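You operate a simulated robot arm through the tools that you are given. There is no shell and no other tool.

You are at the controls of a simulated two-armed robot. One attempt, no reset.

TASK
Flake the rye into the white beaker, stop the flaker, then brush up the dust.
Fine: all the rye, none spilt; the flaker's slides as they are; use the purple brush and put it back where it stood. Set down upright: purple brush. What is to be rubbed or washed off counts as gone when no trace of it is left.

The check looks at the end state, three seconds after you hand in, the way a careful person would. Anything else that was tipped, shoved, dropped, spilled or broken makes it a failure.

THE ROBOT
Two 7-joint arms with fingered hands on one trunk that stands fixed in place. Base frame: the origin is at the foot of the trunk, x ahead of it, y to its left, z up; the work surface is at about z = 0.85. Lengths are in m, angles in rad, forces in N, time in s.
The left shoulder is at [0.019, 0.203, 1.059], the right one opposite. Payload 4 kg a hand.
The tool frame of a hand sits at the grasp point between the pads (the TCP): z along the fingers, y along the line on which they close. The tips reach 0.036 m beyond it. Largest opening 0.124 m; the body of the gripper starts 0.042 m behind the TCP. The gripper is a hand of 4 fingers: y runs from the thumb to the fingers, the wrist lies at [-0.015, -0.099, -0.189] in the tool frame.
Orientation is that of the tool frame in the base frame, as a unit quaternion [x, y, z, w]. With the fingers straight down and the wrist toward the robot, the tool's x, y and z point along [0, 1, 0], [1, 0, 0] and [0, 0, -1] of the base frame.

THE INTERFACE
- The arms move only by the tool move_arm. It takes "left_rows", "right_rows" or both (then of equal length, played together; a hand with none holds still); each is a list of rows, each an object (a shift or turn left out is 0) with "xyz": the shift along the tool's x, y, z in m, a list of three; "turn": the turn, a rotation vector about the tool's x, y, z in rad, a list of three. In form: [{"xyz": [dx, dy, dz], "turn": [ax, ay, az]}, ...]. A call has 1 to 20 rows; each row shifts and turns the commanded pose from where the row before left it, along the tool's axes as they then stand. Each row takes 0.2 s and may step no farther than 0.05 m and 0.15 rad from the row before; otherwise, the whole call is refused. Where a pose cannot be reached the arm comes as near as it can. A force on the tool above 40 N (or 10 N above the force at the start of the call, whichever is more), or a blocked arm, ends the call early, and 0.2 s more pass. In this call time passes only in rows, and 0.2 s behind the last. It gives the time, the measured TCP pose, the force on the tool (base axes), the opening and the grip force at its end, in the units of the frame above (readings bear some noise), with the torque about the TCP (base axes, N m) and any sound that the robot's microphone picked up.
- Cameras (640 x 400 px; columns grow to the right, rows downward): "scene" is now at [0.103, 0.1043, 1.328]; the picture's right is [0.62, -0.78, -0.07], its down [-0.18, -0.05, -0.98] and it looks along [0.76, 0.62, -0.17] (base axes); focal length 308 px, centre (320, 200). "left" rides on the left gripper at [-0.075, -0.086, -0.123] in its tool frame; the picture's right is [-0.70, -0.34, 0.63], its down [0.64, -0.68, 0.35] and it looks along [0.31, 0.65, 0.69] (tool axes); focal length 275 px, centre (320, 200). "right" rides on the right gripper at [0.075, -0.086, -0.123] in its tool frame; the picture's right is [-0.70, 0.34, -0.63], its down [-0.64, -0.68, 0.35] and it looks along [-0.32, 0.65, 0.69] (tool axes); focal length 275 px, centre (320, 200). There is no depth. A picture from a camera that has moved, and an enlarged one, comes with that camera's place and axes in the base frame and with its lens.
- grab_frame(camera): a new picture of that camera. It takes no simulated time.
- raise_lower(by): slides the trunk up (or, below 0, down) by that many m; the arms and the scene camera ride with it, the base frame stays. It gives what a move gives, with no picture.
- move_fingers(index, middle, ring, thumb_bend, thumb_turn, hand): sets how far each is bent, from 0 (flat) to 1 (curled in); at 0.3 the hand is open as for a grip, at 0.7 the pads meet at the TCP. One left out holds its place. A second passes; each finger stops where it meets its share of the squeeze, and holds until it gets a number again. It is the only way to open and close the hand. It gives what a move gives, with no picture; readings hold the bend of each and the force on the fingers (four entries, about 0 where the hand has none), thumb and palm. thumb_turn goes from beside the hand (0) to across from the fingers (1), as for a grip.
- pan_tilt(pan, tilt): turns the head with the scene camera to pan (to the left, within 1.501 rad either way) and tilt (down, from -0.506 to 1.204), counted from straight ahead of the robot. It gives what a move gives.
- zoom(camera, box): a new picture of the part [left, top, right, bottom] of that camera's present view, enlarged. It takes no simulated time.
- finish_job(): hands the job in; it is judged then, once.

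Nothing tells you positions but the pictures and the camera data. Unless the task says otherwise, let go and move clear before handing in.

The tools are called by a JSON object that holds its "name" and its "arguments". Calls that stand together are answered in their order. move_arm: Moves the arms, as the interface text tells. Its arguments: {"type":"object","properties":{"left_rows":{"type":"array","items":{"type":"object","properties":{"xyz":{"type":"array","items":{"type":"number"}},"turn":{"type":"array","items":{"type":"number"}}}}},"right_rows":{"type":"array","items":{"type":"object","properties":{"xyz":{"type":"array","items":{"type":"number"}},"turn":{"type":"array","items":{"type":"number"}}}}}},"required":[]} The other tools are called the same way: raise_lower (by) slides the trunk up or down; move_fingers (index, middle, ring, thumb_bend, thumb_turn, hand) moves the fingers one by one; pan_tilt (pan, tilt) turns the head that bears the scene camera; grab_frame (camera) takes a picture; zoom (camera, box) takes an enlarged picture of a part of a camera's view; finish_job () hands the job in.

At the start:

```text
clock: 0.0
left_eef_pos: [0.43, 0.6774, 1.2992]
left_tool_rot: [0.708, 0.706, -0.004, 0.007]
left_force: [0.7, 0.8, -0.6]
left_moment: [0.0, 0.05, 0.0]
left_opening: 0.1241
left_gripper_force: 0.1
left_shape: jaw
left_bend: [0.3, 0.3, 0.3, 0.3, 0.98]
left_finger forces: [0.1, 0.0, 0.1, 0.0, 0.1, 0.0]
right_eef_pos: [0.7228, 0.0752, 1.2526]
right_tool_rot: [0.705, 0.709, -0.005, 0.01]
right_force: [-0.2, -0.4, -0.2]
right_moment: [0.0, 0.06, 0.01]
right_opening: 0.1238
right_gripper_force: 0.0
right_shape: jaw
right_bend: [0.3, 0.3, 0.3, 0.3, 0.97]
right_finger forces: [0.0, 0.0, 0.0, 0.0, 0.0, 0.0]
trunk travel left (down, up): [-0.225, 0.253]
head pan, tilt: [0.716, 0.042]
```

scene: 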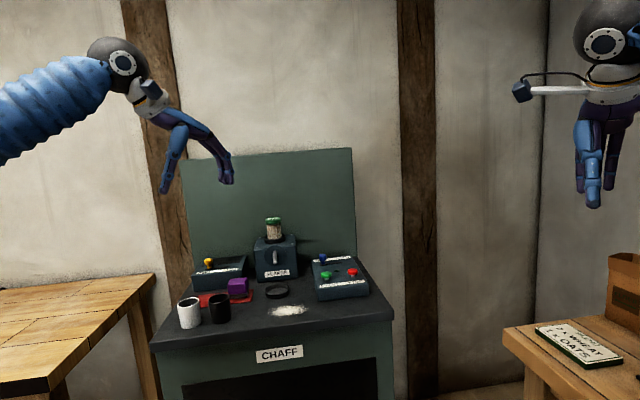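
right: 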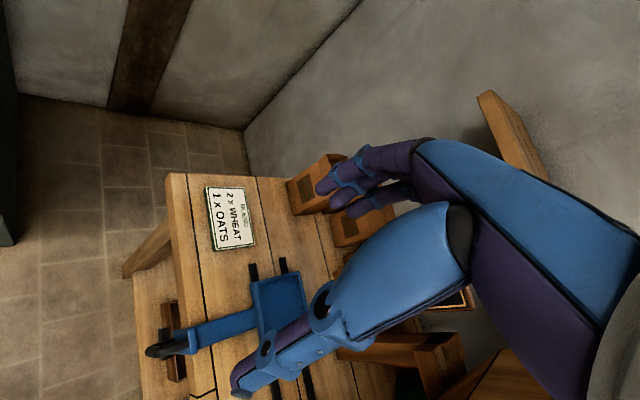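
left: 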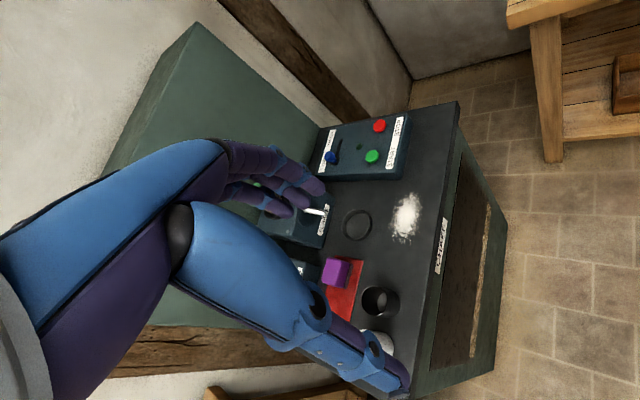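

I see a dark station with a flaker, control boxes, a purple brush on a red mat, two beakers, a ring and a pile of white dust. I will look closer first.

{"name": "zoom", "arguments": {"camera": "scene", "box": [150, 200, 400, 356]}}

{"name": "zoom", "arguments": {"camera": "scene", "box": [170, 210, 290, 285]}}

{"name": "zoom", "arguments": {"camera": "scene", "box": [270, 240, 390, 315]}}

{"name": "zoom", "arguments": {"camera": "left", "box": [240, 80, 520, 255]}}

{"name": "zoom", "arguments": {"camera": "left", "box": [240, 200, 480, 350]}}

```text
2.56 times, centred on (275, 278) of scene
camera zoom: at [0.103, 0.1043, 1.328], right [0.62, -0.78, -0.07], down [-0.18, -0.05, -0.98], along [0.76, 0.62, -0.17], focal length 789 px, centre (435, 0)
```

zoom: 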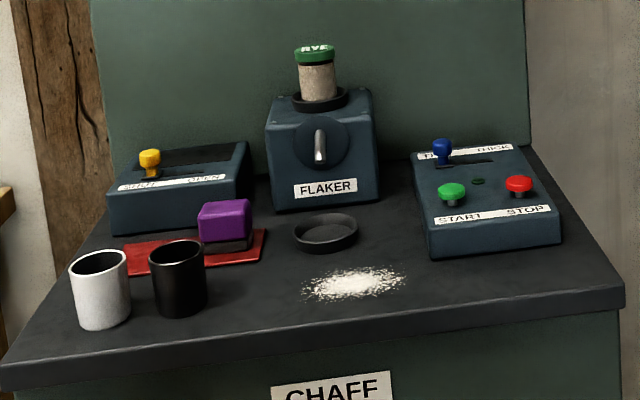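

```text
5.33 times, centred on (230, 248) of scene
camera zoom: at [0.103, 0.1043, 1.328], right [0.62, -0.78, -0.07], down [-0.18, -0.05, -0.98], along [0.76, 0.62, -0.17], focal length 1643 px, centre (800, -53)
```

zoom: 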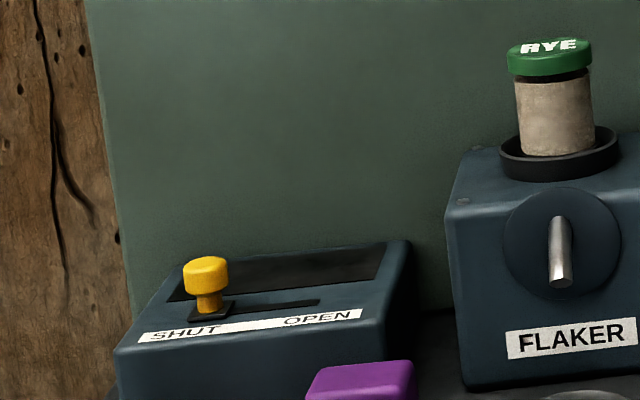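

```text
5.33 times, centred on (330, 278) of scene
camera zoom: at [0.103, 0.1043, 1.328], right [0.62, -0.78, -0.07], down [-0.18, -0.05, -0.98], along [0.76, 0.62, -0.17], focal length 1643 px, centre (267, -213)
```

zoom: 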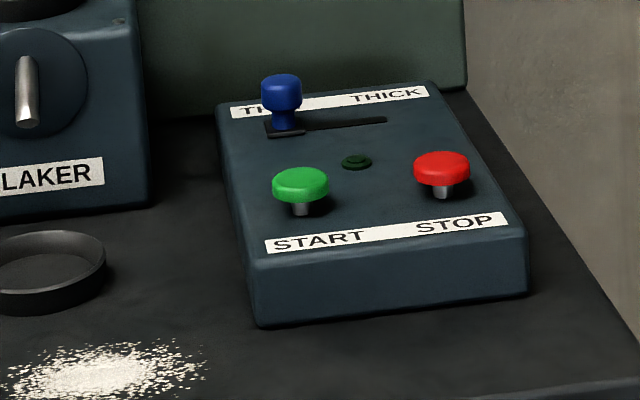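

```text
2.29 times, centred on (380, 168) of left
camera zoom: at [0.3408, 0.604, 1.423], right [-0.34, -0.71, -0.62], down [-0.68, 0.64, -0.36], along [0.65, 0.3, -0.69], focal length 629 px, centre (183, 274)
```

zoom: 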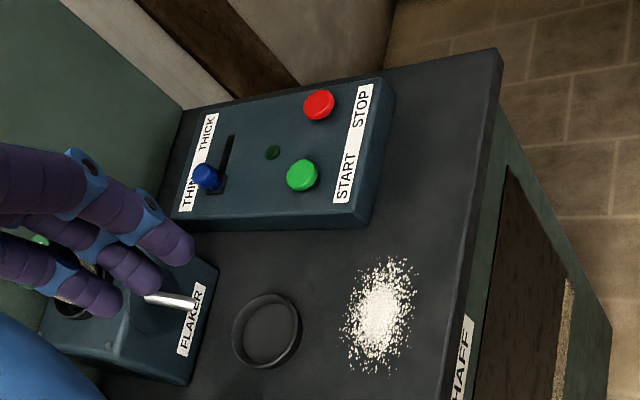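

```text
2.67 times, centred on (360, 275) of left
camera zoom: at [0.3408, 0.604, 1.423], right [-0.34, -0.71, -0.62], down [-0.68, 0.64, -0.36], along [0.65, 0.3, -0.69], focal length 734 px, centre (213, 0)
```

zoom: 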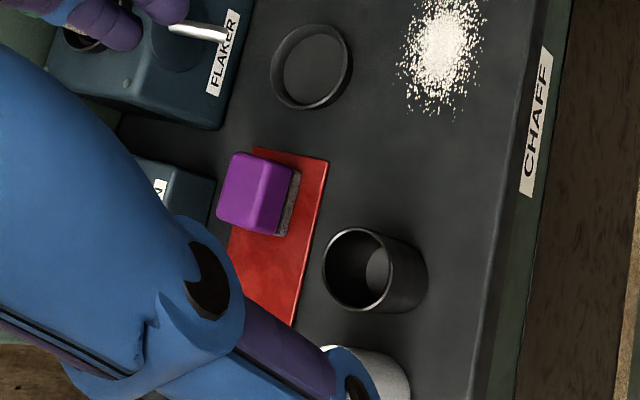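

The station surface seems to be at z≈0.9 by triangulation, and only the left hand can work it. I will pan the head around to see the rest of the room and be sure which things matter.

{"name": "pan_tilt", "arguments": {"pan": -0.3, "tilt": 0.4}}

{"name": "grab_frame", "arguments": {"camera": "scene"}}

{"name": "pan_tilt", "arguments": {"pan": 1.3, "tilt": 0.4}}

{"name": "grab_frame", "arguments": {"camera": "scene"}}

{"name": "pan_tilt", "arguments": {"pan": 0.8, "tilt": 0.3}}

{"name": "grab_frame", "arguments": {"camera": "scene"}}

```text
clock: 1.3
left_eef_pos: [0.4241, 0.6605, 1.3091]
left_tool_rot: [0.695, 0.719, 0.003, 0.004]
left_force: [2.7, -0.8, 1.3]
left_moment: [0.08, 0.21, 0.01]
left_opening: 0.1238
left_gripper_force: 0.0
left_shape: jaw
left_bend: [0.3, 0.3, 0.3, 0.3, 0.97]
left_finger forces: [0.1, 0.1, 0.1, 0.0, 0.0, 0.1]
right_eef_pos: [0.7384, 0.0741, 1.2569]
right_tool_rot: [0.69, 0.724, 0.002, 0.007]
right_force: [-0.4, 1.4, 1.0]
right_moment: [-0.02, -0.08, -0.02]
right_opening: 0.1237
right_gripper_force: 0.0
right_shape: jaw
right_bend: [0.3, 0.3, 0.3, 0.3, 0.98]
right_finger forces: [0.1, 0.0, 0.1, 0.1, 0.0, 0.1]
trunk travel left (down, up): [-0.225, 0.253]
head pan, tilt: [-0.3, 0.4]
```

```text
taken
camera scene: at [0.1086, -0.0074, 1.2937], right [-0.34, -0.94, 0.06], down [-0.49, 0.13, -0.86], along [0.8, -0.32, -0.51], focal length 308 px, centre (320, 200)
```

scene: 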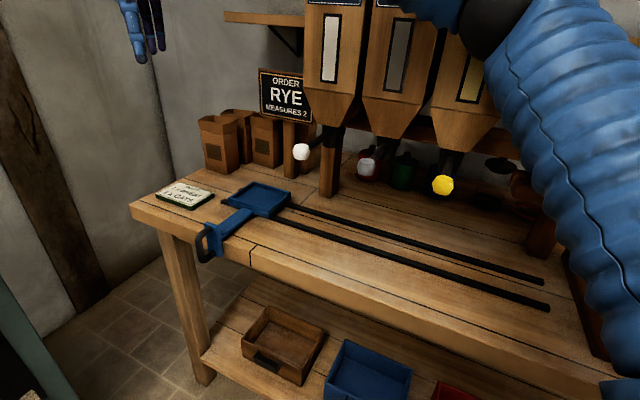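

```text
clock: 3.0
left_eef_pos: [0.3947, 0.6651, 1.3188]
left_tool_rot: [0.689, 0.725, 0.011, 0.009]
left_force: [-2.4, 0.9, -1.9]
left_moment: [-0.05, -0.15, 0.01]
left_opening: 0.1242
left_gripper_force: 0.1
left_shape: jaw
left_bend: [0.3, 0.3, 0.3, 0.3, 0.97]
left_finger forces: [0.0, 0.0, 0.0, 0.0, 0.1, 0.0]
right_eef_pos: [0.7233, 0.0821, 1.266]
right_tool_rot: [0.685, 0.728, 0.008, 0.009]
right_force: [0.8, -2.1, 0.2]
right_moment: [0.08, 0.06, 0.01]
right_opening: 0.1238
right_gripper_force: 0.1
right_shape: jaw
right_bend: [0.3, 0.3, 0.3, 0.3, 0.98]
right_finger forces: [0.1, 0.0, 0.0, 0.0, 0.0, 0.0]
trunk travel left (down, up): [-0.225, 0.253]
head pan, tilt: [1.3, 0.4]
```

```text
taken
camera scene: at [0.033, 0.1077, 1.3018], right [0.95, -0.27, -0.12], down [-0.22, -0.38, -0.9], along [0.2, 0.88, -0.43], focal length 308 px, centre (320, 200)
```

scene: 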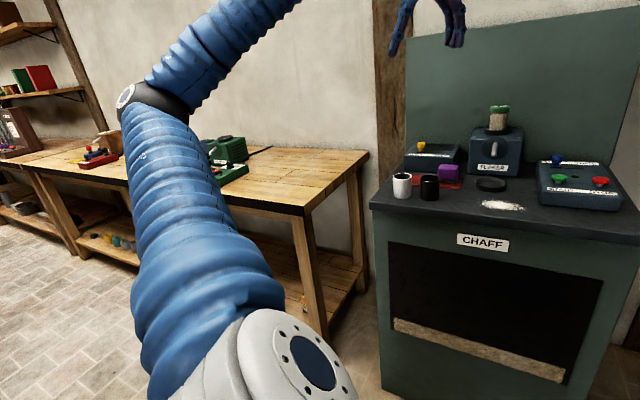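

```text
clock: 3.9
left_eef_pos: [0.4397, 0.6625, 1.3033]
left_tool_rot: [0.7, 0.714, -0.003, 0.003]
left_force: [1.8, 1.1, -1.2]
left_moment: [-0.08, 0.06, -0.01]
left_opening: 0.124
left_gripper_force: 0.1
left_shape: jaw
left_bend: [0.3, 0.3, 0.3, 0.3, 0.97]
left_finger forces: [0.1, 0.1, 0.1, 0.0, 0.0, 0.1]
right_eef_pos: [0.7429, 0.07, 1.2526]
right_tool_rot: [0.695, 0.719, -0.003, 0.008]
right_force: [1.9, -0.9, 0.1]
right_moment: [0.01, 0.12, 0.01]
right_opening: 0.1238
right_gripper_force: 0.0
right_shape: jaw
right_bend: [0.3, 0.3, 0.3, 0.3, 0.98]
right_finger forces: [0.0, 0.0, 0.0, 0.0, 0.1, 0.1]
trunk travel left (down, up): [-0.225, 0.253]
head pan, tilt: [0.799, 0.3]
```

```text
taken
camera scene: at [0.0955, 0.0981, 1.3052], right [0.67, -0.73, -0.09], down [-0.36, -0.21, -0.91], along [0.65, 0.64, -0.41], focal length 308 px, centre (320, 200)
```

scene: 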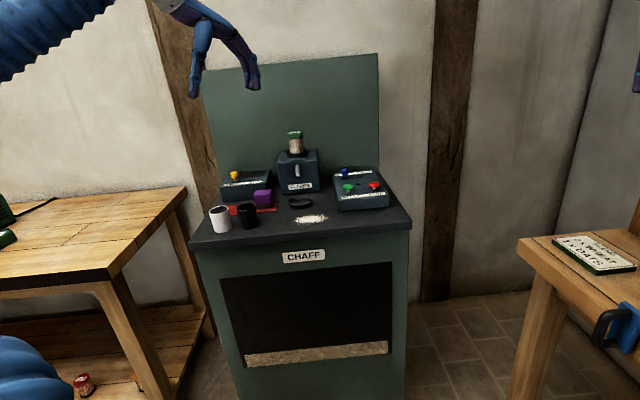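

The other bench (dispensers) is not part of this job; the rye jar is already on the flaker. I will check how steady the readings are and look closer with the head.

{"name": "move_arm", "arguments": {"left_rows": [{"xyz": [0, 0, 0]}, {"xyz": [0, 0, 0]}, {"xyz": [0, 0, 0]}, {"xyz": [0, 0, 0]}, {"xyz": [0, 0, 0]}]}}

{"name": "zoom", "arguments": {"camera": "scene", "box": [190, 120, 420, 264]}}

{"name": "grab_frame", "arguments": {"camera": "left"}}

```text
clock: 5.3
left_eef_pos: [0.4448, 0.6619, 1.3045]
left_tool_rot: [0.694, 0.72, 0.0, 0.002]
left_force: [1.0, 1.0, -1.1]
left_moment: [-0.08, -0.01, -0.04]
left_opening: 0.124
left_gripper_force: 0.1
left_shape: jaw
left_bend: [0.3, 0.3, 0.3, 0.3, 0.98]
left_finger forces: [0.1, 0.0, 0.0, 0.0, 0.0, 0.0]
right_eef_pos: [0.761, 0.0824, 1.2546]
right_tool_rot: [0.686, 0.727, -0.002, 0.007]
right_force: [-0.1, -0.3, 0.3]
right_moment: [-0.01, 0.01, 0.02]
right_opening: 0.1237
right_gripper_force: 0.0
right_shape: jaw
right_bend: [0.3, 0.3, 0.3, 0.3, 0.98]
right_finger forces: [0.0, 0.0, 0.0, 0.1, 0.0, 0.0]
trunk travel left (down, up): [-0.225, 0.253]
head pan, tilt: [0.799, 0.3]
stopped in row 5 (left hand): the arm was blocked; the commanded pose is now the measured one
```

```text
2.78 times, centred on (305, 192) of scene
camera zoom: at [0.0947, 0.0923, 1.3054], right [0.69, -0.72, -0.09], down [-0.35, -0.22, -0.91], along [0.64, 0.66, -0.4], focal length 856 px, centre (362, 222)
```

zoom: 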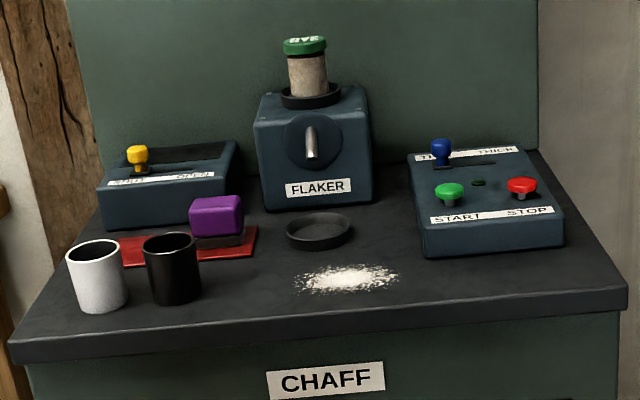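

```text
taken
camera left: at [0.3603, 0.5842, 1.428], right [-0.31, -0.71, -0.63], down [-0.71, 0.62, -0.35], along [0.64, 0.34, -0.69], focal length 275 px, centre (320, 200)
```

left: 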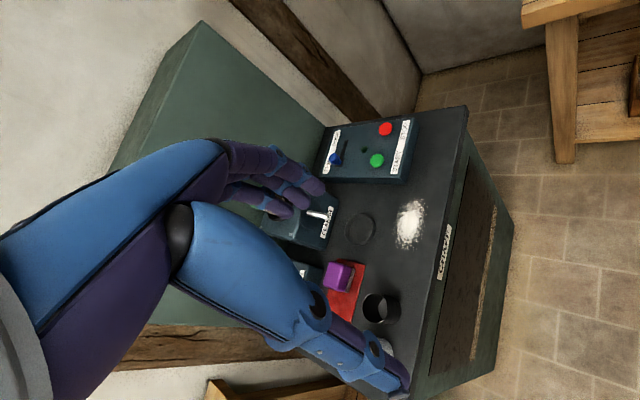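

The hands seem to sway somewhat. I will hold still again and watch the readings.

{"name": "move_arm", "arguments": {"left_rows": [{"xyz": [0, 0, 0]}]}}

{"name": "move_arm", "arguments": {"left_rows": [{"xyz": [0, 0, 0]}, {"xyz": [0, 0, 0]}, {"xyz": [0, 0, 0]}, {"xyz": [0, 0, 0]}]}}

{"name": "move_arm", "arguments": {"left_rows": [{"xyz": [0, 0, 0]}, {"xyz": [0, 0, 0]}, {"xyz": [0, 0, 0]}, {"xyz": [0, 0, 0]}]}}

```text
clock: 5.9
left_eef_pos: [0.4182, 0.6685, 1.315]
left_tool_rot: [0.676, 0.737, 0.008, 0.006]
left_force: [-0.5, 0.8, 0.2]
left_moment: [-0.07, -0.09, 0.02]
left_opening: 0.1237
left_gripper_force: 0.0
left_shape: jaw
left_bend: [0.3, 0.3, 0.3, 0.3, 0.98]
left_finger forces: [0.1, 0.0, 0.0, 0.0, 0.0, 0.1]
right_eef_pos: [0.7666, 0.1031, 1.2535]
right_tool_rot: [0.672, 0.741, 0.001, 0.003]
right_force: [-1.1, 0.4, -1.4]
right_moment: [-0.01, -0.07, -0.01]
right_opening: 0.124
right_gripper_force: 0.1
right_shape: jaw
right_bend: [0.3, 0.3, 0.3, 0.3, 0.97]
right_finger forces: [0.1, 0.1, 0.0, 0.1, 0.0, 0.0]
trunk travel left (down, up): [-0.225, 0.253]
head pan, tilt: [0.799, 0.3]
stopped in row 1 (left hand): the arm was blocked; the commanded pose is now the measured one
```

```text
clock: 7.1
left_eef_pos: [0.4135, 0.6717, 1.3174]
left_tool_rot: [0.662, 0.75, 0.009, 0.004]
left_force: [-0.6, 0.3, 0.9]
left_moment: [-0.07, -0.07, -0.01]
left_opening: 0.1237
left_gripper_force: 0.0
left_shape: jaw
left_bend: [0.3, 0.3, 0.3, 0.3, 0.97]
left_finger forces: [0.1, 0.1, 0.0, 0.0, 0.1, 0.0]
right_eef_pos: [0.7878, 0.1166, 1.2505]
right_tool_rot: [0.66, 0.752, 0.003, 0.0]
right_force: [-0.9, -0.6, -0.9]
right_moment: [0.06, -0.07, -0.07]
right_opening: 0.1242
right_gripper_force: 0.0
right_shape: jaw
right_bend: [0.3, 0.3, 0.3, 0.3, 0.98]
right_finger forces: [0.1, 0.1, 0.0, 0.1, 0.0, 0.0]
trunk travel left (down, up): [-0.225, 0.253]
head pan, tilt: [0.799, 0.3]
stopped in row 4 (left hand): the arm was blocked; the commanded pose is now the measured one
```

```text
clock: 8.3
left_eef_pos: [0.4166, 0.6696, 1.3192]
left_tool_rot: [0.662, 0.749, 0.009, 0.004]
left_force: [-0.2, 1.4, 0.2]
left_moment: [-0.03, -0.01, 0.0]
left_opening: 0.1238
left_gripper_force: 0.1
left_shape: jaw
left_bend: [0.3, 0.3, 0.3, 0.3, 0.98]
left_finger forces: [0.0, 0.1, 0.0, 0.0, 0.0, 0.1]
right_eef_pos: [0.7894, 0.1191, 1.2514]
right_tool_rot: [0.657, 0.754, 0.001, 0.0]
right_force: [0.3, -1.0, 0.2]
right_moment: [0.02, 0.01, 0.0]
right_opening: 0.1241
right_gripper_force: 0.1
right_shape: jaw
right_bend: [0.3, 0.3, 0.3, 0.3, 0.98]
right_finger forces: [0.0, 0.1, 0.0, 0.1, 0.1, 0.1]
trunk travel left (down, up): [-0.225, 0.253]
head pan, tilt: [0.799, 0.3]
stopped in row 4 (left hand): the arm was blocked; the commanded pose is now the measured one
```

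The readings seem to be settling. I will try a small real move of the left hand to see how well it tracks.

{"name": "move_arm", "arguments": {"left_rows": [{"xyz": [0, 0, 0.02]}, {"xyz": [0, 0, 0.02]}, {"xyz": [0, 0, 0.02]}]}}

{"name": "grab_frame", "arguments": {"camera": "scene"}}

```text
clock: 9.1
left_eef_pos: [0.4176, 0.672, 1.2574]
left_tool_rot: [0.661, 0.75, 0.01, 0.004]
left_force: [-0.6, -0.2, 0.2]
left_moment: [0.01, 0.05, -0.01]
left_opening: 0.1239
left_gripper_force: 0.1
left_shape: jaw
left_bend: [0.3, 0.3, 0.3, 0.3, 0.98]
left_finger forces: [0.0, 0.0, 0.0, 0.0, 0.0, 0.1]
right_eef_pos: [0.7876, 0.1194, 1.2504]
right_tool_rot: [0.659, 0.752, 0.001, 0.001]
right_force: [0.0, 0.0, -0.1]
right_moment: [0.0, 0.0, -0.04]
right_opening: 0.1241
right_gripper_force: 0.1
right_shape: jaw
right_bend: [0.3, 0.3, 0.3, 0.3, 0.98]
right_finger forces: [0.0, 0.1, 0.1, 0.0, 0.0, 0.1]
trunk travel left (down, up): [-0.225, 0.253]
head pan, tilt: [0.799, 0.3]
```

```text
taken
camera scene: at [0.1009, 0.08, 1.3053], right [0.71, -0.7, -0.09], down [-0.33, -0.22, -0.92], along [0.62, 0.68, -0.39], focal length 308 px, centre (320, 200)
```

scene: 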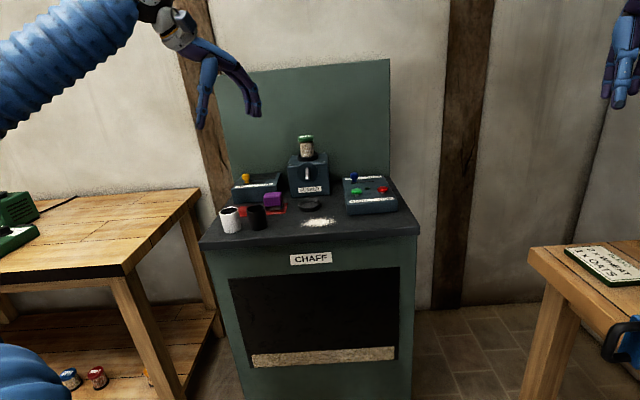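

Tracking is good now. I will zoom closely on the flaker, the jar and the boxes from here.

{"name": "zoom", "arguments": {"camera": "scene", "box": [278, 128, 342, 200]}}

{"name": "zoom", "arguments": {"camera": "scene", "box": [212, 165, 302, 240]}}

{"name": "zoom", "arguments": {"camera": "scene", "box": [290, 165, 410, 240]}}

{"name": "grab_frame", "arguments": {"camera": "left"}}

```text
5.56 times, centred on (310, 164) of scene
camera zoom: at [0.1009, 0.08, 1.3053], right [0.71, -0.7, -0.09], down [-0.33, -0.22, -0.92], along [0.62, 0.68, -0.39], focal length 1711 px, centre (376, 400)
```

zoom: 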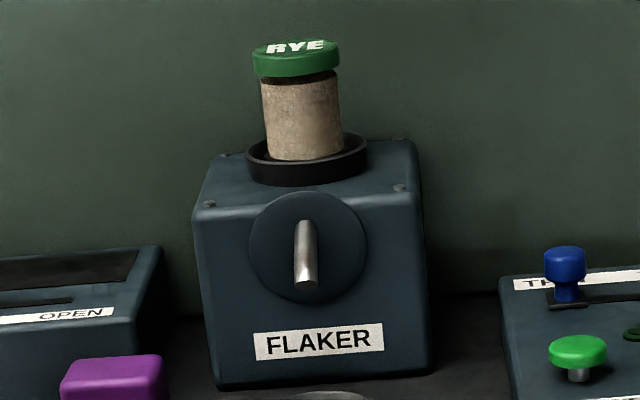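

```text
5.33 times, centred on (257, 202) of scene
camera zoom: at [0.1009, 0.08, 1.3053], right [0.71, -0.7, -0.09], down [-0.33, -0.22, -0.92], along [0.62, 0.68, -0.39], focal length 1643 px, centre (656, 187)
```

zoom: 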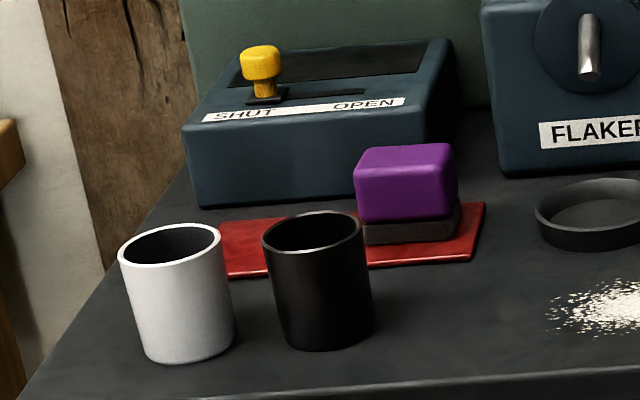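

```text
5.33 times, centred on (350, 202) of scene
camera zoom: at [0.1009, 0.08, 1.3053], right [0.71, -0.7, -0.09], down [-0.33, -0.22, -0.92], along [0.62, 0.68, -0.39], focal length 1643 px, centre (160, 187)
```

zoom: 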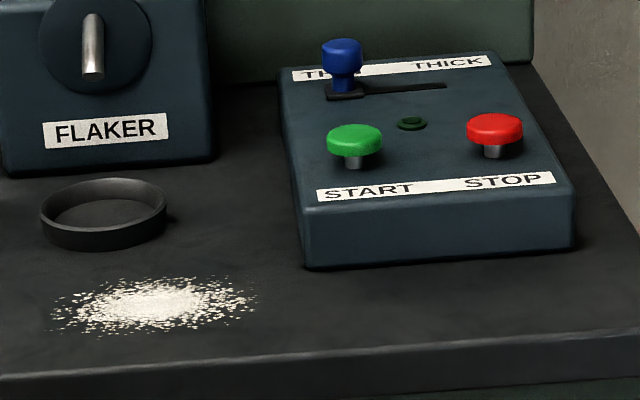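

```text
taken
camera left: at [0.3378, 0.5857, 1.3783], right [-0.24, -0.73, -0.64], down [-0.75, 0.56, -0.35], along [0.62, 0.4, -0.68], focal length 275 px, centre (320, 200)
```

left: 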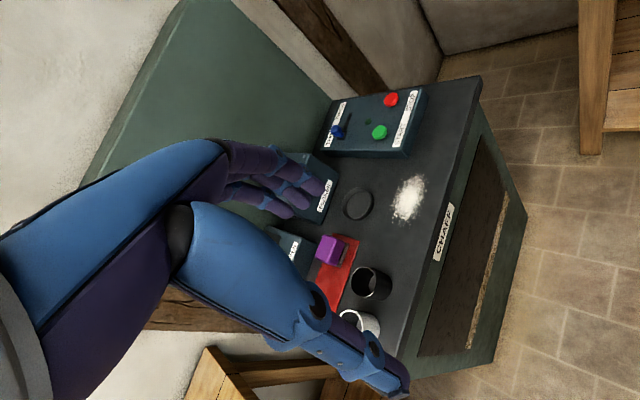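

The beaker (white) is at about (0.453, 0.862), black at (0.507, 0.807), ring at (0.697, 0.78), brush at about (0.60, 0.85), dust at (0.627, 0.675), table z≈0.895. I want to understand the hand's own shape before planning the grip.

{"name": "zoom", "arguments": {"camera": "scene", "box": [120, 0, 280, 130]}}

{"name": "zoom", "arguments": {"camera": "left", "box": [160, 100, 440, 400]}}

{"name": "grab_frame", "arguments": {"camera": "right"}}

```text
3.08 times, centred on (200, 65) of scene
camera zoom: at [0.1009, 0.08, 1.3053], right [0.71, -0.7, -0.09], down [-0.33, -0.22, -0.92], along [0.62, 0.68, -0.39], focal length 948 px, centre (689, 615)
```

zoom: 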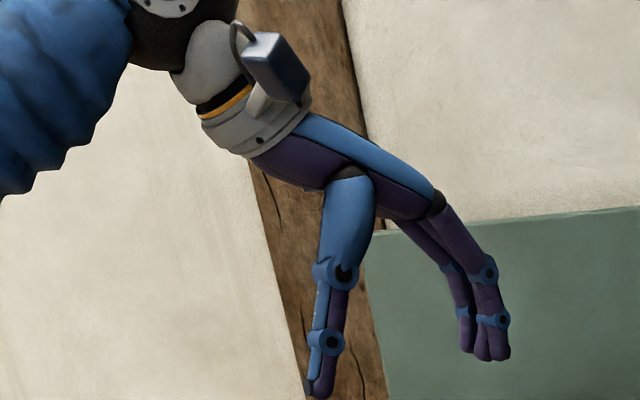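

```text
1.33 times, centred on (300, 250) of left
camera zoom: at [0.3378, 0.5857, 1.3783], right [-0.24, -0.73, -0.64], down [-0.75, 0.56, -0.35], along [0.62, 0.4, -0.68], focal length 367 px, centre (347, 133)
```

zoom: 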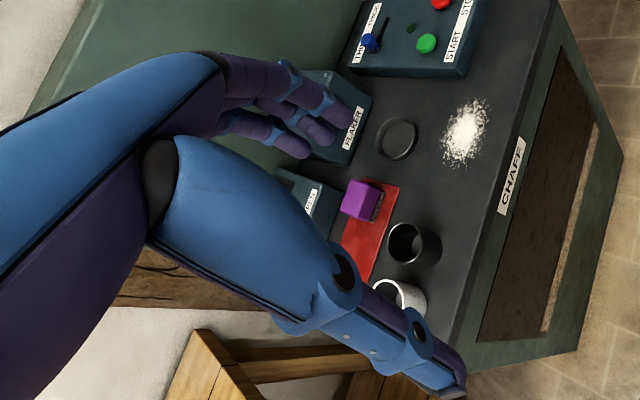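

```text
taken
camera right: at [0.6933, 0.1822, 1.3724], right [0.43, -0.65, 0.63], down [-0.59, -0.73, -0.35], along [0.69, -0.23, -0.69], focal length 275 px, centre (320, 200)
```

right: 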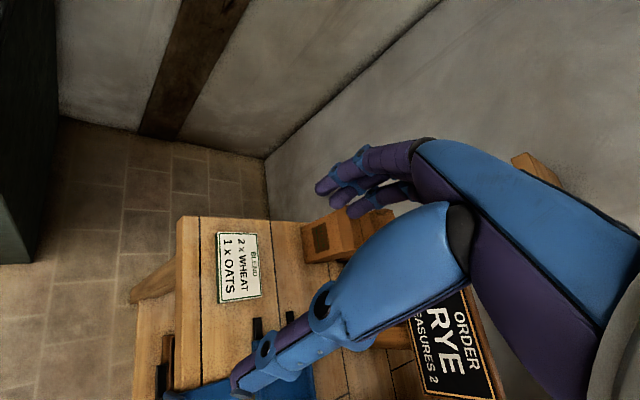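

The spout tip triangulates to about 0.09 above the ring centre, so the beaker must go in from the front with a tilted hand. First I turn the left hand to square up with the station (it faces about 43° off) and look through its camera.

{"name": "move_arm", "arguments": {"left_rows": [{"turn": [0, 0, -0.126]}, {"turn": [0, 0, -0.126]}, {"turn": [0, 0, -0.126]}, {"turn": [0, 0, -0.126]}, {"turn": [0, 0, -0.126]}, {"xyz": [0, 0, 0.03]}, {"xyz": [0, 0, 0.03]}, {"xyz": [0, 0, 0.03]}]}}

{"name": "grab_frame", "arguments": {"camera": "left"}}

{"name": "grab_frame", "arguments": {"camera": "scene"}}

```text
clock: 10.9
left_eef_pos: [0.4176, 0.6756, 1.1698]
left_tool_rot: [0.397, 0.918, 0.008, 0.007]
left_force: [0.3, -0.3, 0.8]
left_moment: [0.02, 0.02, -0.03]
left_opening: 0.1237
left_gripper_force: 0.0
left_shape: jaw
left_bend: [0.3, 0.3, 0.3, 0.3, 0.98]
left_finger forces: [0.0, 0.0, 0.0, 0.0, 0.0, 0.1]
right_eef_pos: [0.7876, 0.1195, 1.2505]
right_tool_rot: [0.658, 0.753, 0.001, 0.001]
right_force: [-0.5, -1.0, 0.5]
right_moment: [0.04, -0.02, -0.01]
right_opening: 0.1241
right_gripper_force: 0.1
right_shape: jaw
right_bend: [0.3, 0.3, 0.3, 0.3, 0.98]
right_finger forces: [0.1, 0.0, 0.0, 0.0, 0.0, 0.0]
trunk travel left (down, up): [-0.225, 0.253]
head pan, tilt: [0.799, 0.3]
```

```text
taken
camera left: at [0.4033, 0.5597, 1.2905], right [0.24, -0.73, -0.64], down [-0.93, 0.01, -0.36], along [0.27, 0.68, -0.68], focal length 275 px, centre (320, 200)
```

left: 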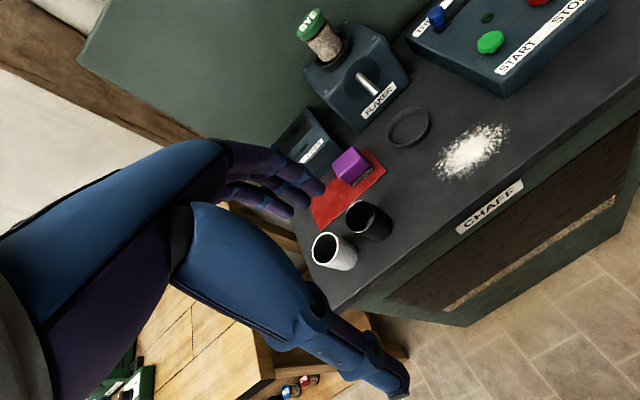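

```text
taken
camera scene: at [0.1013, 0.0812, 1.3054], right [0.71, -0.7, -0.09], down [-0.33, -0.22, -0.92], along [0.62, 0.68, -0.39], focal length 308 px, centre (320, 200)
```

scene: 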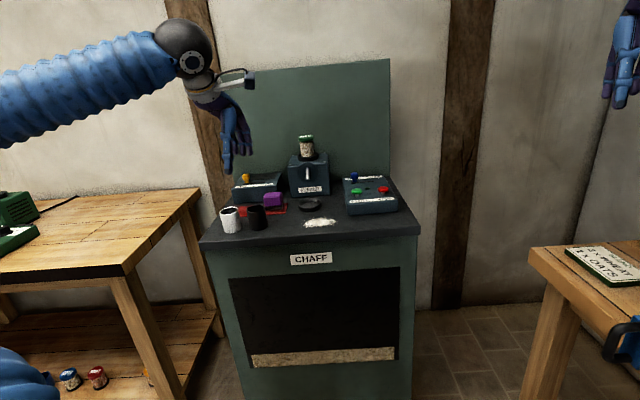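

The hand is now squared up. I will zoom the hand camera to measure beakers, ring, spout and brush.

{"name": "zoom", "arguments": {"camera": "left", "box": [290, 180, 410, 280]}}

{"name": "zoom", "arguments": {"camera": "left", "box": [280, 0, 440, 150]}}

{"name": "zoom", "arguments": {"camera": "left", "box": [310, 100, 520, 240]}}

{"name": "zoom", "arguments": {"camera": "left", "box": [400, 0, 640, 150]}}

```text
4.00 times, centred on (350, 230) of left
camera zoom: at [0.4033, 0.5597, 1.2905], right [0.24, -0.73, -0.64], down [-0.93, 0.01, -0.36], along [0.27, 0.68, -0.68], focal length 1101 px, centre (200, 80)
```

zoom: 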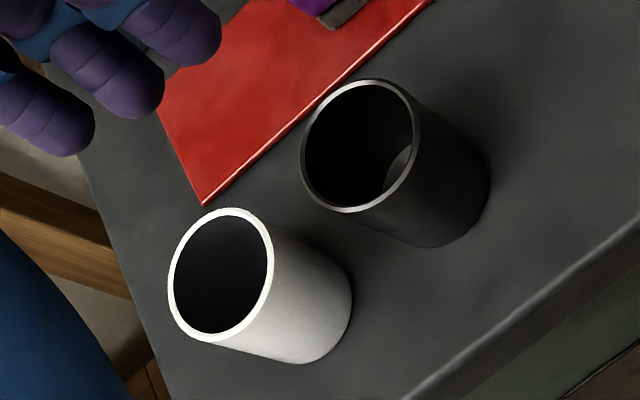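

```text
2.67 times, centred on (360, 75) of left
camera zoom: at [0.4033, 0.5597, 1.2905], right [0.24, -0.73, -0.64], down [-0.93, 0.01, -0.36], along [0.27, 0.68, -0.68], focal length 734 px, centre (213, 533)
```

zoom: 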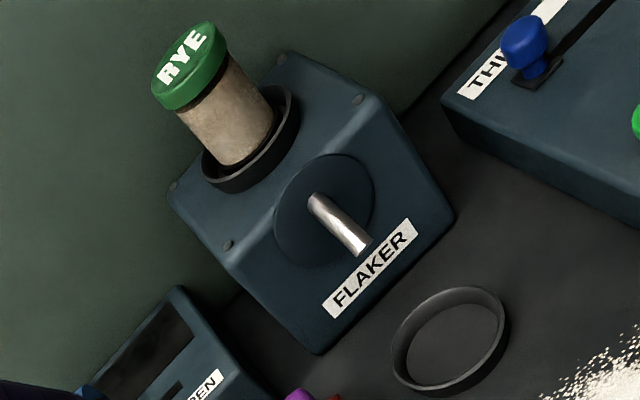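

```text
2.86 times, centred on (415, 170) of left
camera zoom: at [0.4033, 0.5597, 1.2905], right [0.24, -0.73, -0.64], down [-0.93, 0.01, -0.36], along [0.27, 0.68, -0.68], focal length 786 px, centre (49, 286)
```

zoom: 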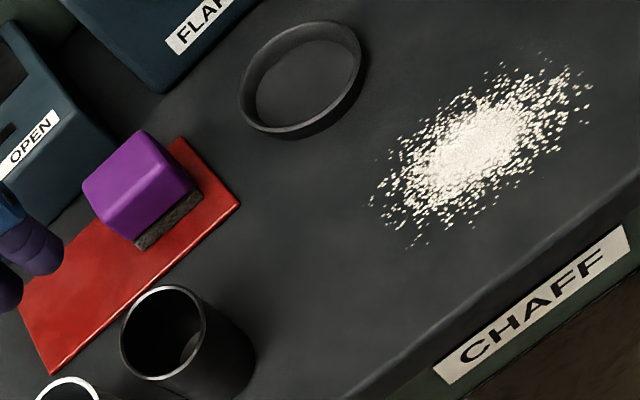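

```text
2.67 times, centred on (520, 75) of left
camera zoom: at [0.4033, 0.5597, 1.2905], right [0.24, -0.73, -0.64], down [-0.93, 0.01, -0.36], along [0.27, 0.68, -0.68], focal length 734 px, centre (-213, 533)
```

zoom: 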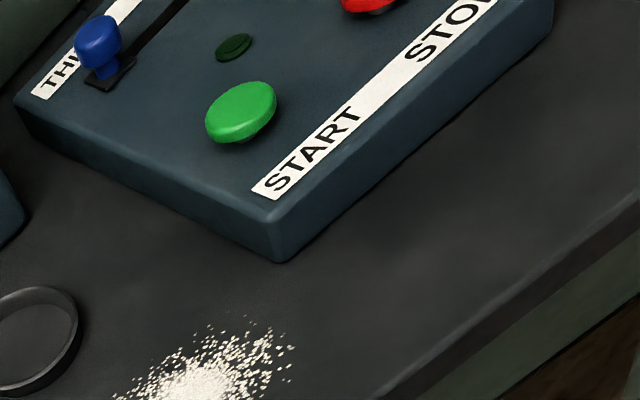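

White beaker ≈ (0.4545, 0.858) with rim z≈0.954; ring ≈ (0.694, 0.775); spout tip z≈0.99 above it; START ≈ (0.793, 0.657, 0.94), STOP ≈ (0.85, 0.606). I will test in free air whether the hand can lean over sideways (for picking), which later becomes a forward lean for placing under the spout.

{"name": "move_arm", "arguments": {"left_rows": [{"turn": [0, -0.14, 0]}, {"turn": [0, -0.14, 0]}, {"turn": [0, -0.14, 0]}, {"turn": [0, -0.14, 0]}, {"turn": [0, -0.14, 0]}, {"turn": [0, -0.14, 0]}]}}

{"name": "grab_frame", "arguments": {"camera": "left"}}

{"name": "grab_frame", "arguments": {"camera": "scene"}}

```text
clock: 12.3
left_eef_pos: [0.4215, 0.6742, 1.168]
left_tool_rot: [0.366, 0.835, -0.157, 0.38]
left_force: [-0.8, -0.6, -0.7]
left_moment: [-0.01, -0.11, 0.05]
left_opening: 0.124
left_gripper_force: 0.0
left_shape: jaw
left_bend: [0.3, 0.3, 0.3, 0.3, 0.98]
left_finger forces: [0.0, 0.0, 0.0, 0.0, 0.0, 0.0]
right_eef_pos: [0.7892, 0.1207, 1.2504]
right_tool_rot: [0.659, 0.753, 0.0, 0.001]
right_force: [0.8, 0.1, 0.4]
right_moment: [0.0, 0.02, 0.02]
right_opening: 0.124
right_gripper_force: 0.1
right_shape: jaw
right_bend: [0.3, 0.3, 0.3, 0.3, 0.98]
right_finger forces: [0.1, 0.0, 0.1, 0.0, 0.0, 0.1]
trunk travel left (down, up): [-0.225, 0.253]
head pan, tilt: [0.799, 0.3]
```

```text
taken
camera left: at [0.3269, 0.6441, 1.3029], right [0.39, -0.92, 0.1], down [-0.6, -0.33, -0.72], along [0.7, 0.23, -0.68], focal length 275 px, centre (320, 200)
```

left: 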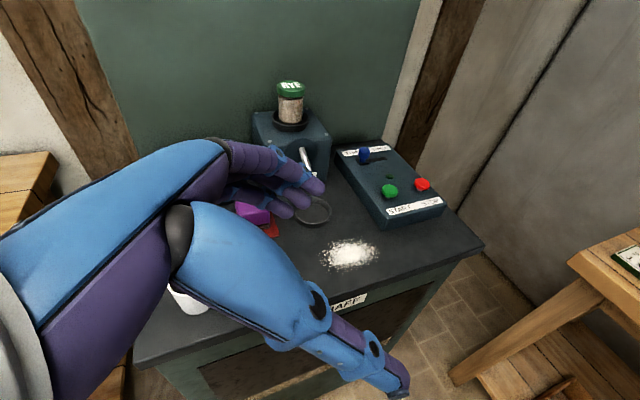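

```text
taken
camera scene: at [0.1026, 0.0825, 1.3055], right [0.71, -0.7, -0.09], down [-0.34, -0.22, -0.92], along [0.62, 0.68, -0.39], focal length 308 px, centre (320, 200)
```

scene: 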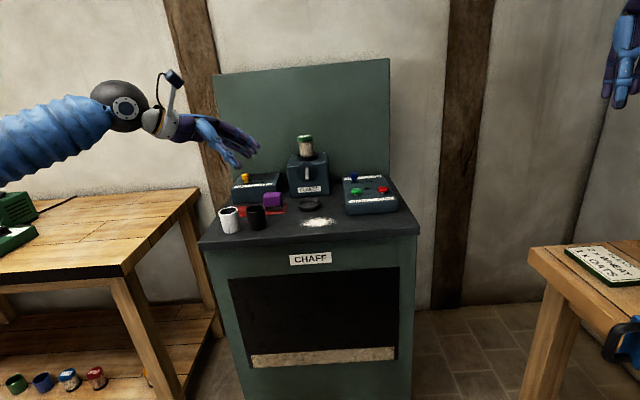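

The sideways lean is reachable. Now test the quarter turn about the vertical so that the hand points forward under a lean.

{"name": "move_arm", "arguments": {"left_rows": [{"turn": [-0.1057, 0, -0.0948]}, {"turn": [-0.1057, 0, -0.0948]}, {"turn": [-0.1057, 0, -0.0948]}, {"turn": [-0.1057, 0, -0.0948]}, {"turn": [-0.1057, 0, -0.0948]}, {"turn": [-0.1057, 0, -0.0948]}, {"turn": [-0.1057, 0, -0.0948]}, {"turn": [-0.1057, 0, -0.0948]}, {"turn": [-0.1057, 0, -0.0948]}, {"turn": [-0.1057, 0, -0.0948]}, {"turn": [-0.1057, 0, -0.0948]}]}}

{"name": "grab_frame", "arguments": {"camera": "left"}}

{"name": "grab_frame", "arguments": {"camera": "scene"}}

```text
clock: 14.7
left_eef_pos: [0.418, 0.6744, 1.1675]
left_tool_rot: [-0.334, 0.845, 0.15, 0.39]
left_force: [0.0, 0.1, -0.8]
left_moment: [-0.01, -0.02, 0.0]
left_opening: 0.1239
left_gripper_force: 0.1
left_shape: jaw
left_bend: [0.3, 0.3, 0.3, 0.3, 0.98]
left_finger forces: [0.0, 0.0, 0.0, 0.0, 0.1, 0.0]
right_eef_pos: [0.787, 0.1216, 1.252]
right_tool_rot: [0.658, 0.753, 0.001, 0.001]
right_force: [0.5, 0.7, -0.2]
right_moment: [0.02, 0.01, 0.0]
right_opening: 0.1241
right_gripper_force: 0.0
right_shape: jaw
right_bend: [0.3, 0.3, 0.3, 0.3, 0.98]
right_finger forces: [0.0, 0.0, 0.0, 0.1, 0.0, 0.0]
trunk travel left (down, up): [-0.225, 0.253]
head pan, tilt: [0.799, 0.3]
```

```text
taken
camera left: at [0.442, 0.5819, 1.3056], right [0.91, 0.39, 0.12], down [0.35, -0.61, -0.71], along [-0.21, 0.69, -0.69], focal length 275 px, centre (320, 200)
```

left: 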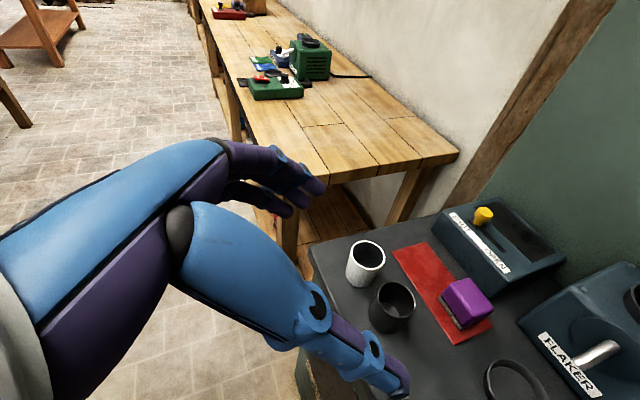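

```text
taken
camera scene: at [0.1009, 0.0816, 1.3054], right [0.71, -0.7, -0.09], down [-0.33, -0.22, -0.92], along [0.62, 0.68, -0.39], focal length 308 px, centre (320, 200)
```

scene: 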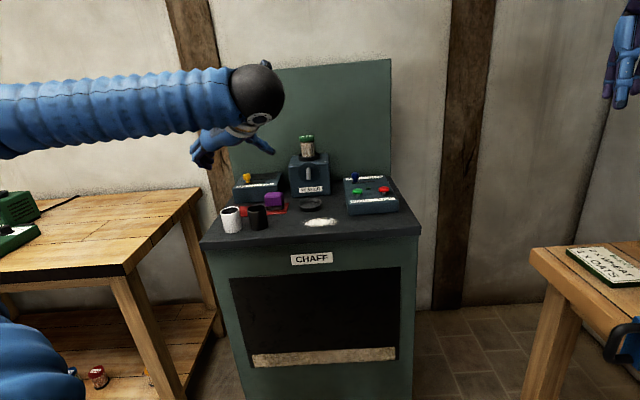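

Both poses are reachable. Now I turn back to the picking pose (lean from the left, closing front-to-back so the black beaker is not touched) with a slightly smaller lean.

{"name": "move_arm", "arguments": {"left_rows": [{"turn": [0.1057, 0, 0.0948]}, {"turn": [0.1057, 0, 0.0948]}, {"turn": [0.1057, 0, 0.0948]}, {"turn": [0.1057, 0, 0.0948]}, {"turn": [0.1057, 0, 0.0948]}, {"turn": [0.1057, 0, 0.0948]}, {"turn": [0.1057, 0, 0.0948]}, {"turn": [0.1057, 0, 0.0948]}, {"turn": [0.1057, 0, 0.0948]}, {"turn": [0.1057, 0, 0.0948]}, {"turn": [0.1057, 0, 0.0948]}, {"turn": [0, 0.14, 0]}]}}

{"name": "move_fingers", "arguments": {"hand": "left", "index": 0.4, "middle": 0.4, "ring": 0.4, "thumb_bend": 0.4}}

{"name": "grab_frame", "arguments": {"camera": "left"}}

```text
clock: 17.3
left_eef_pos: [0.4259, 0.6736, 1.1666]
left_tool_rot: [0.376, 0.86, -0.131, 0.32]
left_force: [0.9, -0.2, -0.6]
left_moment: [-0.01, 0.03, -0.08]
left_opening: 0.124
left_gripper_force: 0.1
left_shape: jaw
left_bend: [0.3, 0.3, 0.3, 0.3, 0.98]
left_finger forces: [0.0, 0.0, 0.1, 0.1, 0.0, 0.1]
right_eef_pos: [0.7914, 0.1197, 1.2509]
right_tool_rot: [0.659, 0.752, 0.0, 0.002]
right_force: [0.2, 0.4, 0.1]
right_moment: [0.0, 0.0, 0.02]
right_opening: 0.1239
right_gripper_force: 0.0
right_shape: jaw
right_bend: [0.3, 0.3, 0.3, 0.3, 0.98]
right_finger forces: [0.0, 0.1, 0.1, 0.1, 0.0, 0.1]
trunk travel left (down, up): [-0.225, 0.253]
head pan, tilt: [0.799, 0.3]
```

```text
clock: 18.3
left_eef_pos: [0.4215, 0.6747, 1.1665]
left_tool_rot: [0.377, 0.859, -0.131, 0.321]
left_force: [0.4, 0.6, 0.2]
left_moment: [0.02, -0.02, 0.0]
left_opening: 0.0934
left_gripper_force: 0.0
left_shape: fingers
left_bend: [0.4, 0.4, 0.4, 0.4, 0.98]
left_finger forces: [0.2, 0.0, 0.1, 0.1, 0.0, 0.0]
right_eef_pos: [0.7884, 0.1207, 1.2491]
right_tool_rot: [0.659, 0.752, 0.0, 0.0]
right_force: [-0.4, 0.3, -0.7]
right_moment: [0.0, 0.0, -0.03]
right_opening: 0.124
right_gripper_force: 0.0
right_shape: jaw
right_bend: [0.3, 0.3, 0.3, 0.3, 0.98]
right_finger forces: [0.0, 0.0, 0.0, 0.1, 0.1, 0.1]
trunk travel left (down, up): [-0.225, 0.253]
head pan, tilt: [0.799, 0.3]
```

```text
taken
camera left: at [0.3412, 0.6304, 1.3066], right [0.4, -0.92, -0.04], down [-0.67, -0.26, -0.69], along [0.63, 0.3, -0.72], focal length 275 px, centre (320, 200)
```

left: 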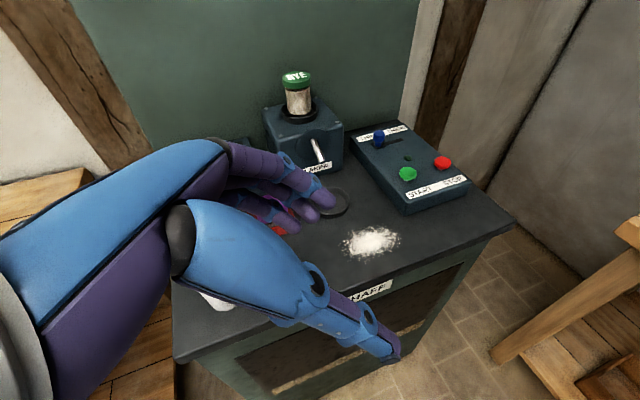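

The hand opening is 0.093 now. I move to a stage above the white beaker (z 1.06) and check.

{"name": "move_arm", "arguments": {"left_rows": [{"xyz": [0.0263, 0.0245, 0.0014]}, {"xyz": [0.0263, 0.0245, 0.0014]}, {"xyz": [0.0263, 0.0245, 0.0014]}, {"xyz": [0.0263, 0.0245, 0.0014]}, {"xyz": [0.0263, 0.0245, 0.0014]}, {"xyz": [0.0263, 0.0245, 0.0014]}]}}

{"name": "grab_frame", "arguments": {"camera": "left"}}

{"name": "zoom", "arguments": {"camera": "scene", "box": [140, 120, 300, 240]}}

```text
clock: 19.7
left_eef_pos: [0.4564, 0.8585, 1.0601]
left_tool_rot: [0.376, 0.86, -0.13, 0.319]
left_force: [0.1, -0.5, 0.3]
left_moment: [0.02, 0.07, -0.02]
left_opening: 0.0934
left_gripper_force: 0.0
left_shape: fingers
left_bend: [0.4, 0.4, 0.4, 0.4, 0.98]
left_finger forces: [0.0, 0.0, 0.1, 0.1, 0.0, 0.1]
right_eef_pos: [0.7954, 0.1192, 1.2511]
right_tool_rot: [0.659, 0.752, 0.0, 0.0]
right_force: [0.8, -0.6, 1.1]
right_moment: [0.03, 0.12, 0.01]
right_opening: 0.124
right_gripper_force: 0.0
right_shape: jaw
right_bend: [0.3, 0.3, 0.3, 0.3, 0.98]
right_finger forces: [0.1, 0.0, 0.0, 0.1, 0.0, 0.0]
trunk travel left (down, up): [-0.225, 0.253]
head pan, tilt: [0.799, 0.3]
```

```text
taken
camera left: at [0.3758, 0.815, 1.2007], right [0.4, -0.92, -0.04], down [-0.67, -0.26, -0.69], along [0.62, 0.3, -0.72], focal length 275 px, centre (320, 200)
```

left: 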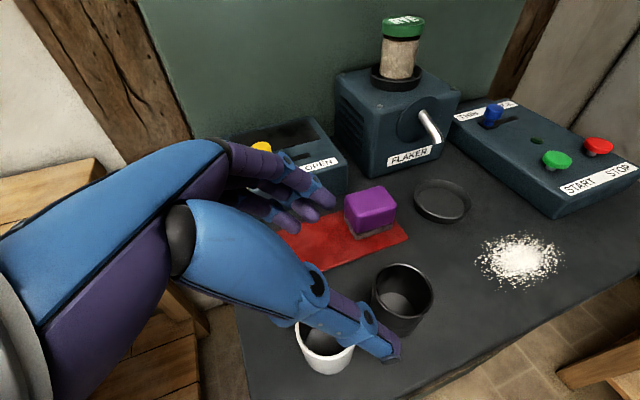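

```text
3.33 times, centred on (220, 180) of scene
camera zoom: at [0.107, 0.0835, 1.3055], right [0.7, -0.71, -0.09], down [-0.34, -0.22, -0.91], along [0.62, 0.67, -0.4], focal length 1027 px, centre (653, 267)
```

zoom: 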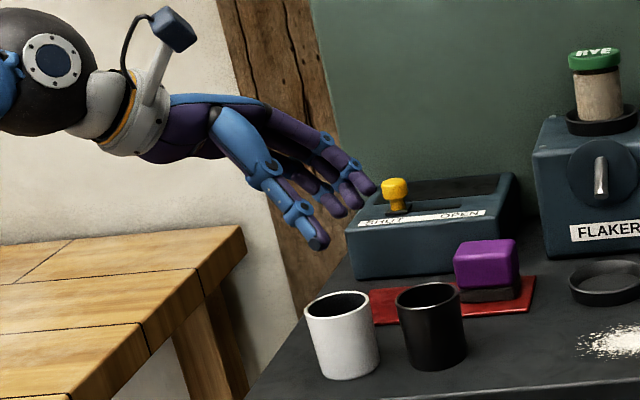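

The hand is above the white beaker; I zoom to check its alignment with the beaker.

{"name": "zoom", "arguments": {"camera": "left", "box": [260, 250, 460, 400]}}

```text
2.67 times, centred on (360, 325) of left
camera zoom: at [0.3758, 0.815, 1.2007], right [0.4, -0.92, -0.04], down [-0.67, -0.26, -0.69], along [0.62, 0.3, -0.72], focal length 734 px, centre (213, -133)
```

zoom: 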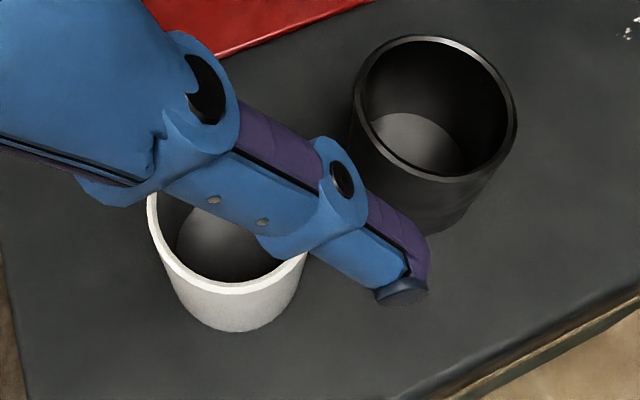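

Alignment is within a few mm; I descend most of the way, then check.

{"name": "move_arm", "arguments": {"left_rows": [{"xyz": [0.0149, -0.0014, 0.0175]}, {"xyz": [0.0149, -0.0014, 0.0175]}, {"xyz": [0.0149, -0.0014, 0.0175]}, {"xyz": [0.0149, -0.0014, 0.0175]}]}}

{"name": "grab_frame", "arguments": {"camera": "left"}}

{"name": "zoom", "arguments": {"camera": "scene", "box": [160, 160, 300, 260]}}

```text
clock: 20.7
left_eef_pos: [0.4565, 0.8547, 0.9651]
left_tool_rot: [0.378, 0.859, -0.133, 0.318]
left_force: [2.2, 1.5, -0.2]
left_moment: [-0.06, 0.07, -0.03]
left_opening: 0.0933
left_gripper_force: 0.1
left_shape: fingers
left_bend: [0.4, 0.4, 0.4, 0.4, 0.98]
left_finger forces: [0.0, 0.0, 0.0, 0.0, 0.0, 0.0]
right_eef_pos: [0.7923, 0.1196, 1.2472]
right_tool_rot: [0.659, 0.752, -0.002, 0.001]
right_force: [-0.6, 0.5, 0.5]
right_moment: [-0.05, -0.05, -0.02]
right_opening: 0.124
right_gripper_force: 0.1
right_shape: jaw
right_bend: [0.3, 0.3, 0.3, 0.3, 0.98]
right_finger forces: [0.0, 0.1, 0.0, 0.0, 0.0, 0.0]
trunk travel left (down, up): [-0.225, 0.253]
head pan, tilt: [0.799, 0.3]
```

```text
taken
camera left: at [0.3747, 0.8112, 1.1058], right [0.39, -0.92, -0.04], down [-0.68, -0.26, -0.69], along [0.62, 0.3, -0.72], focal length 275 px, centre (320, 200)
```

left: 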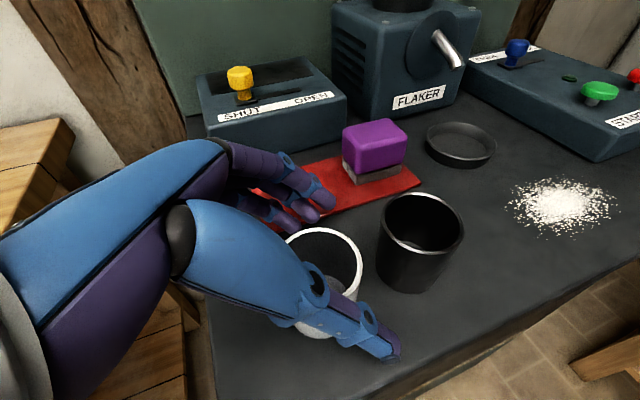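

```text
4.00 times, centred on (230, 210) of scene
camera zoom: at [0.1069, 0.0848, 1.3049], right [0.7, -0.71, -0.09], down [-0.34, -0.22, -0.91], along [0.62, 0.67, -0.4], focal length 1232 px, centre (680, 160)
```

zoom: 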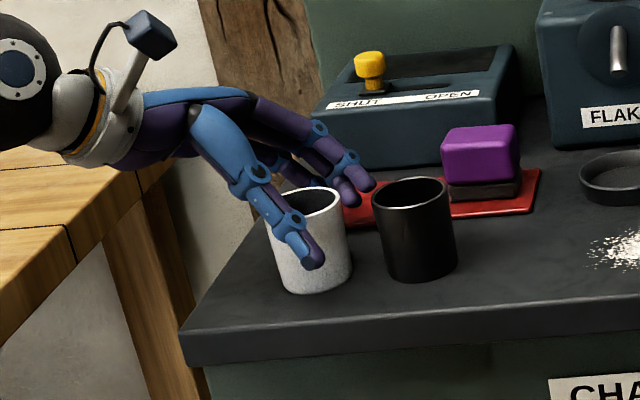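

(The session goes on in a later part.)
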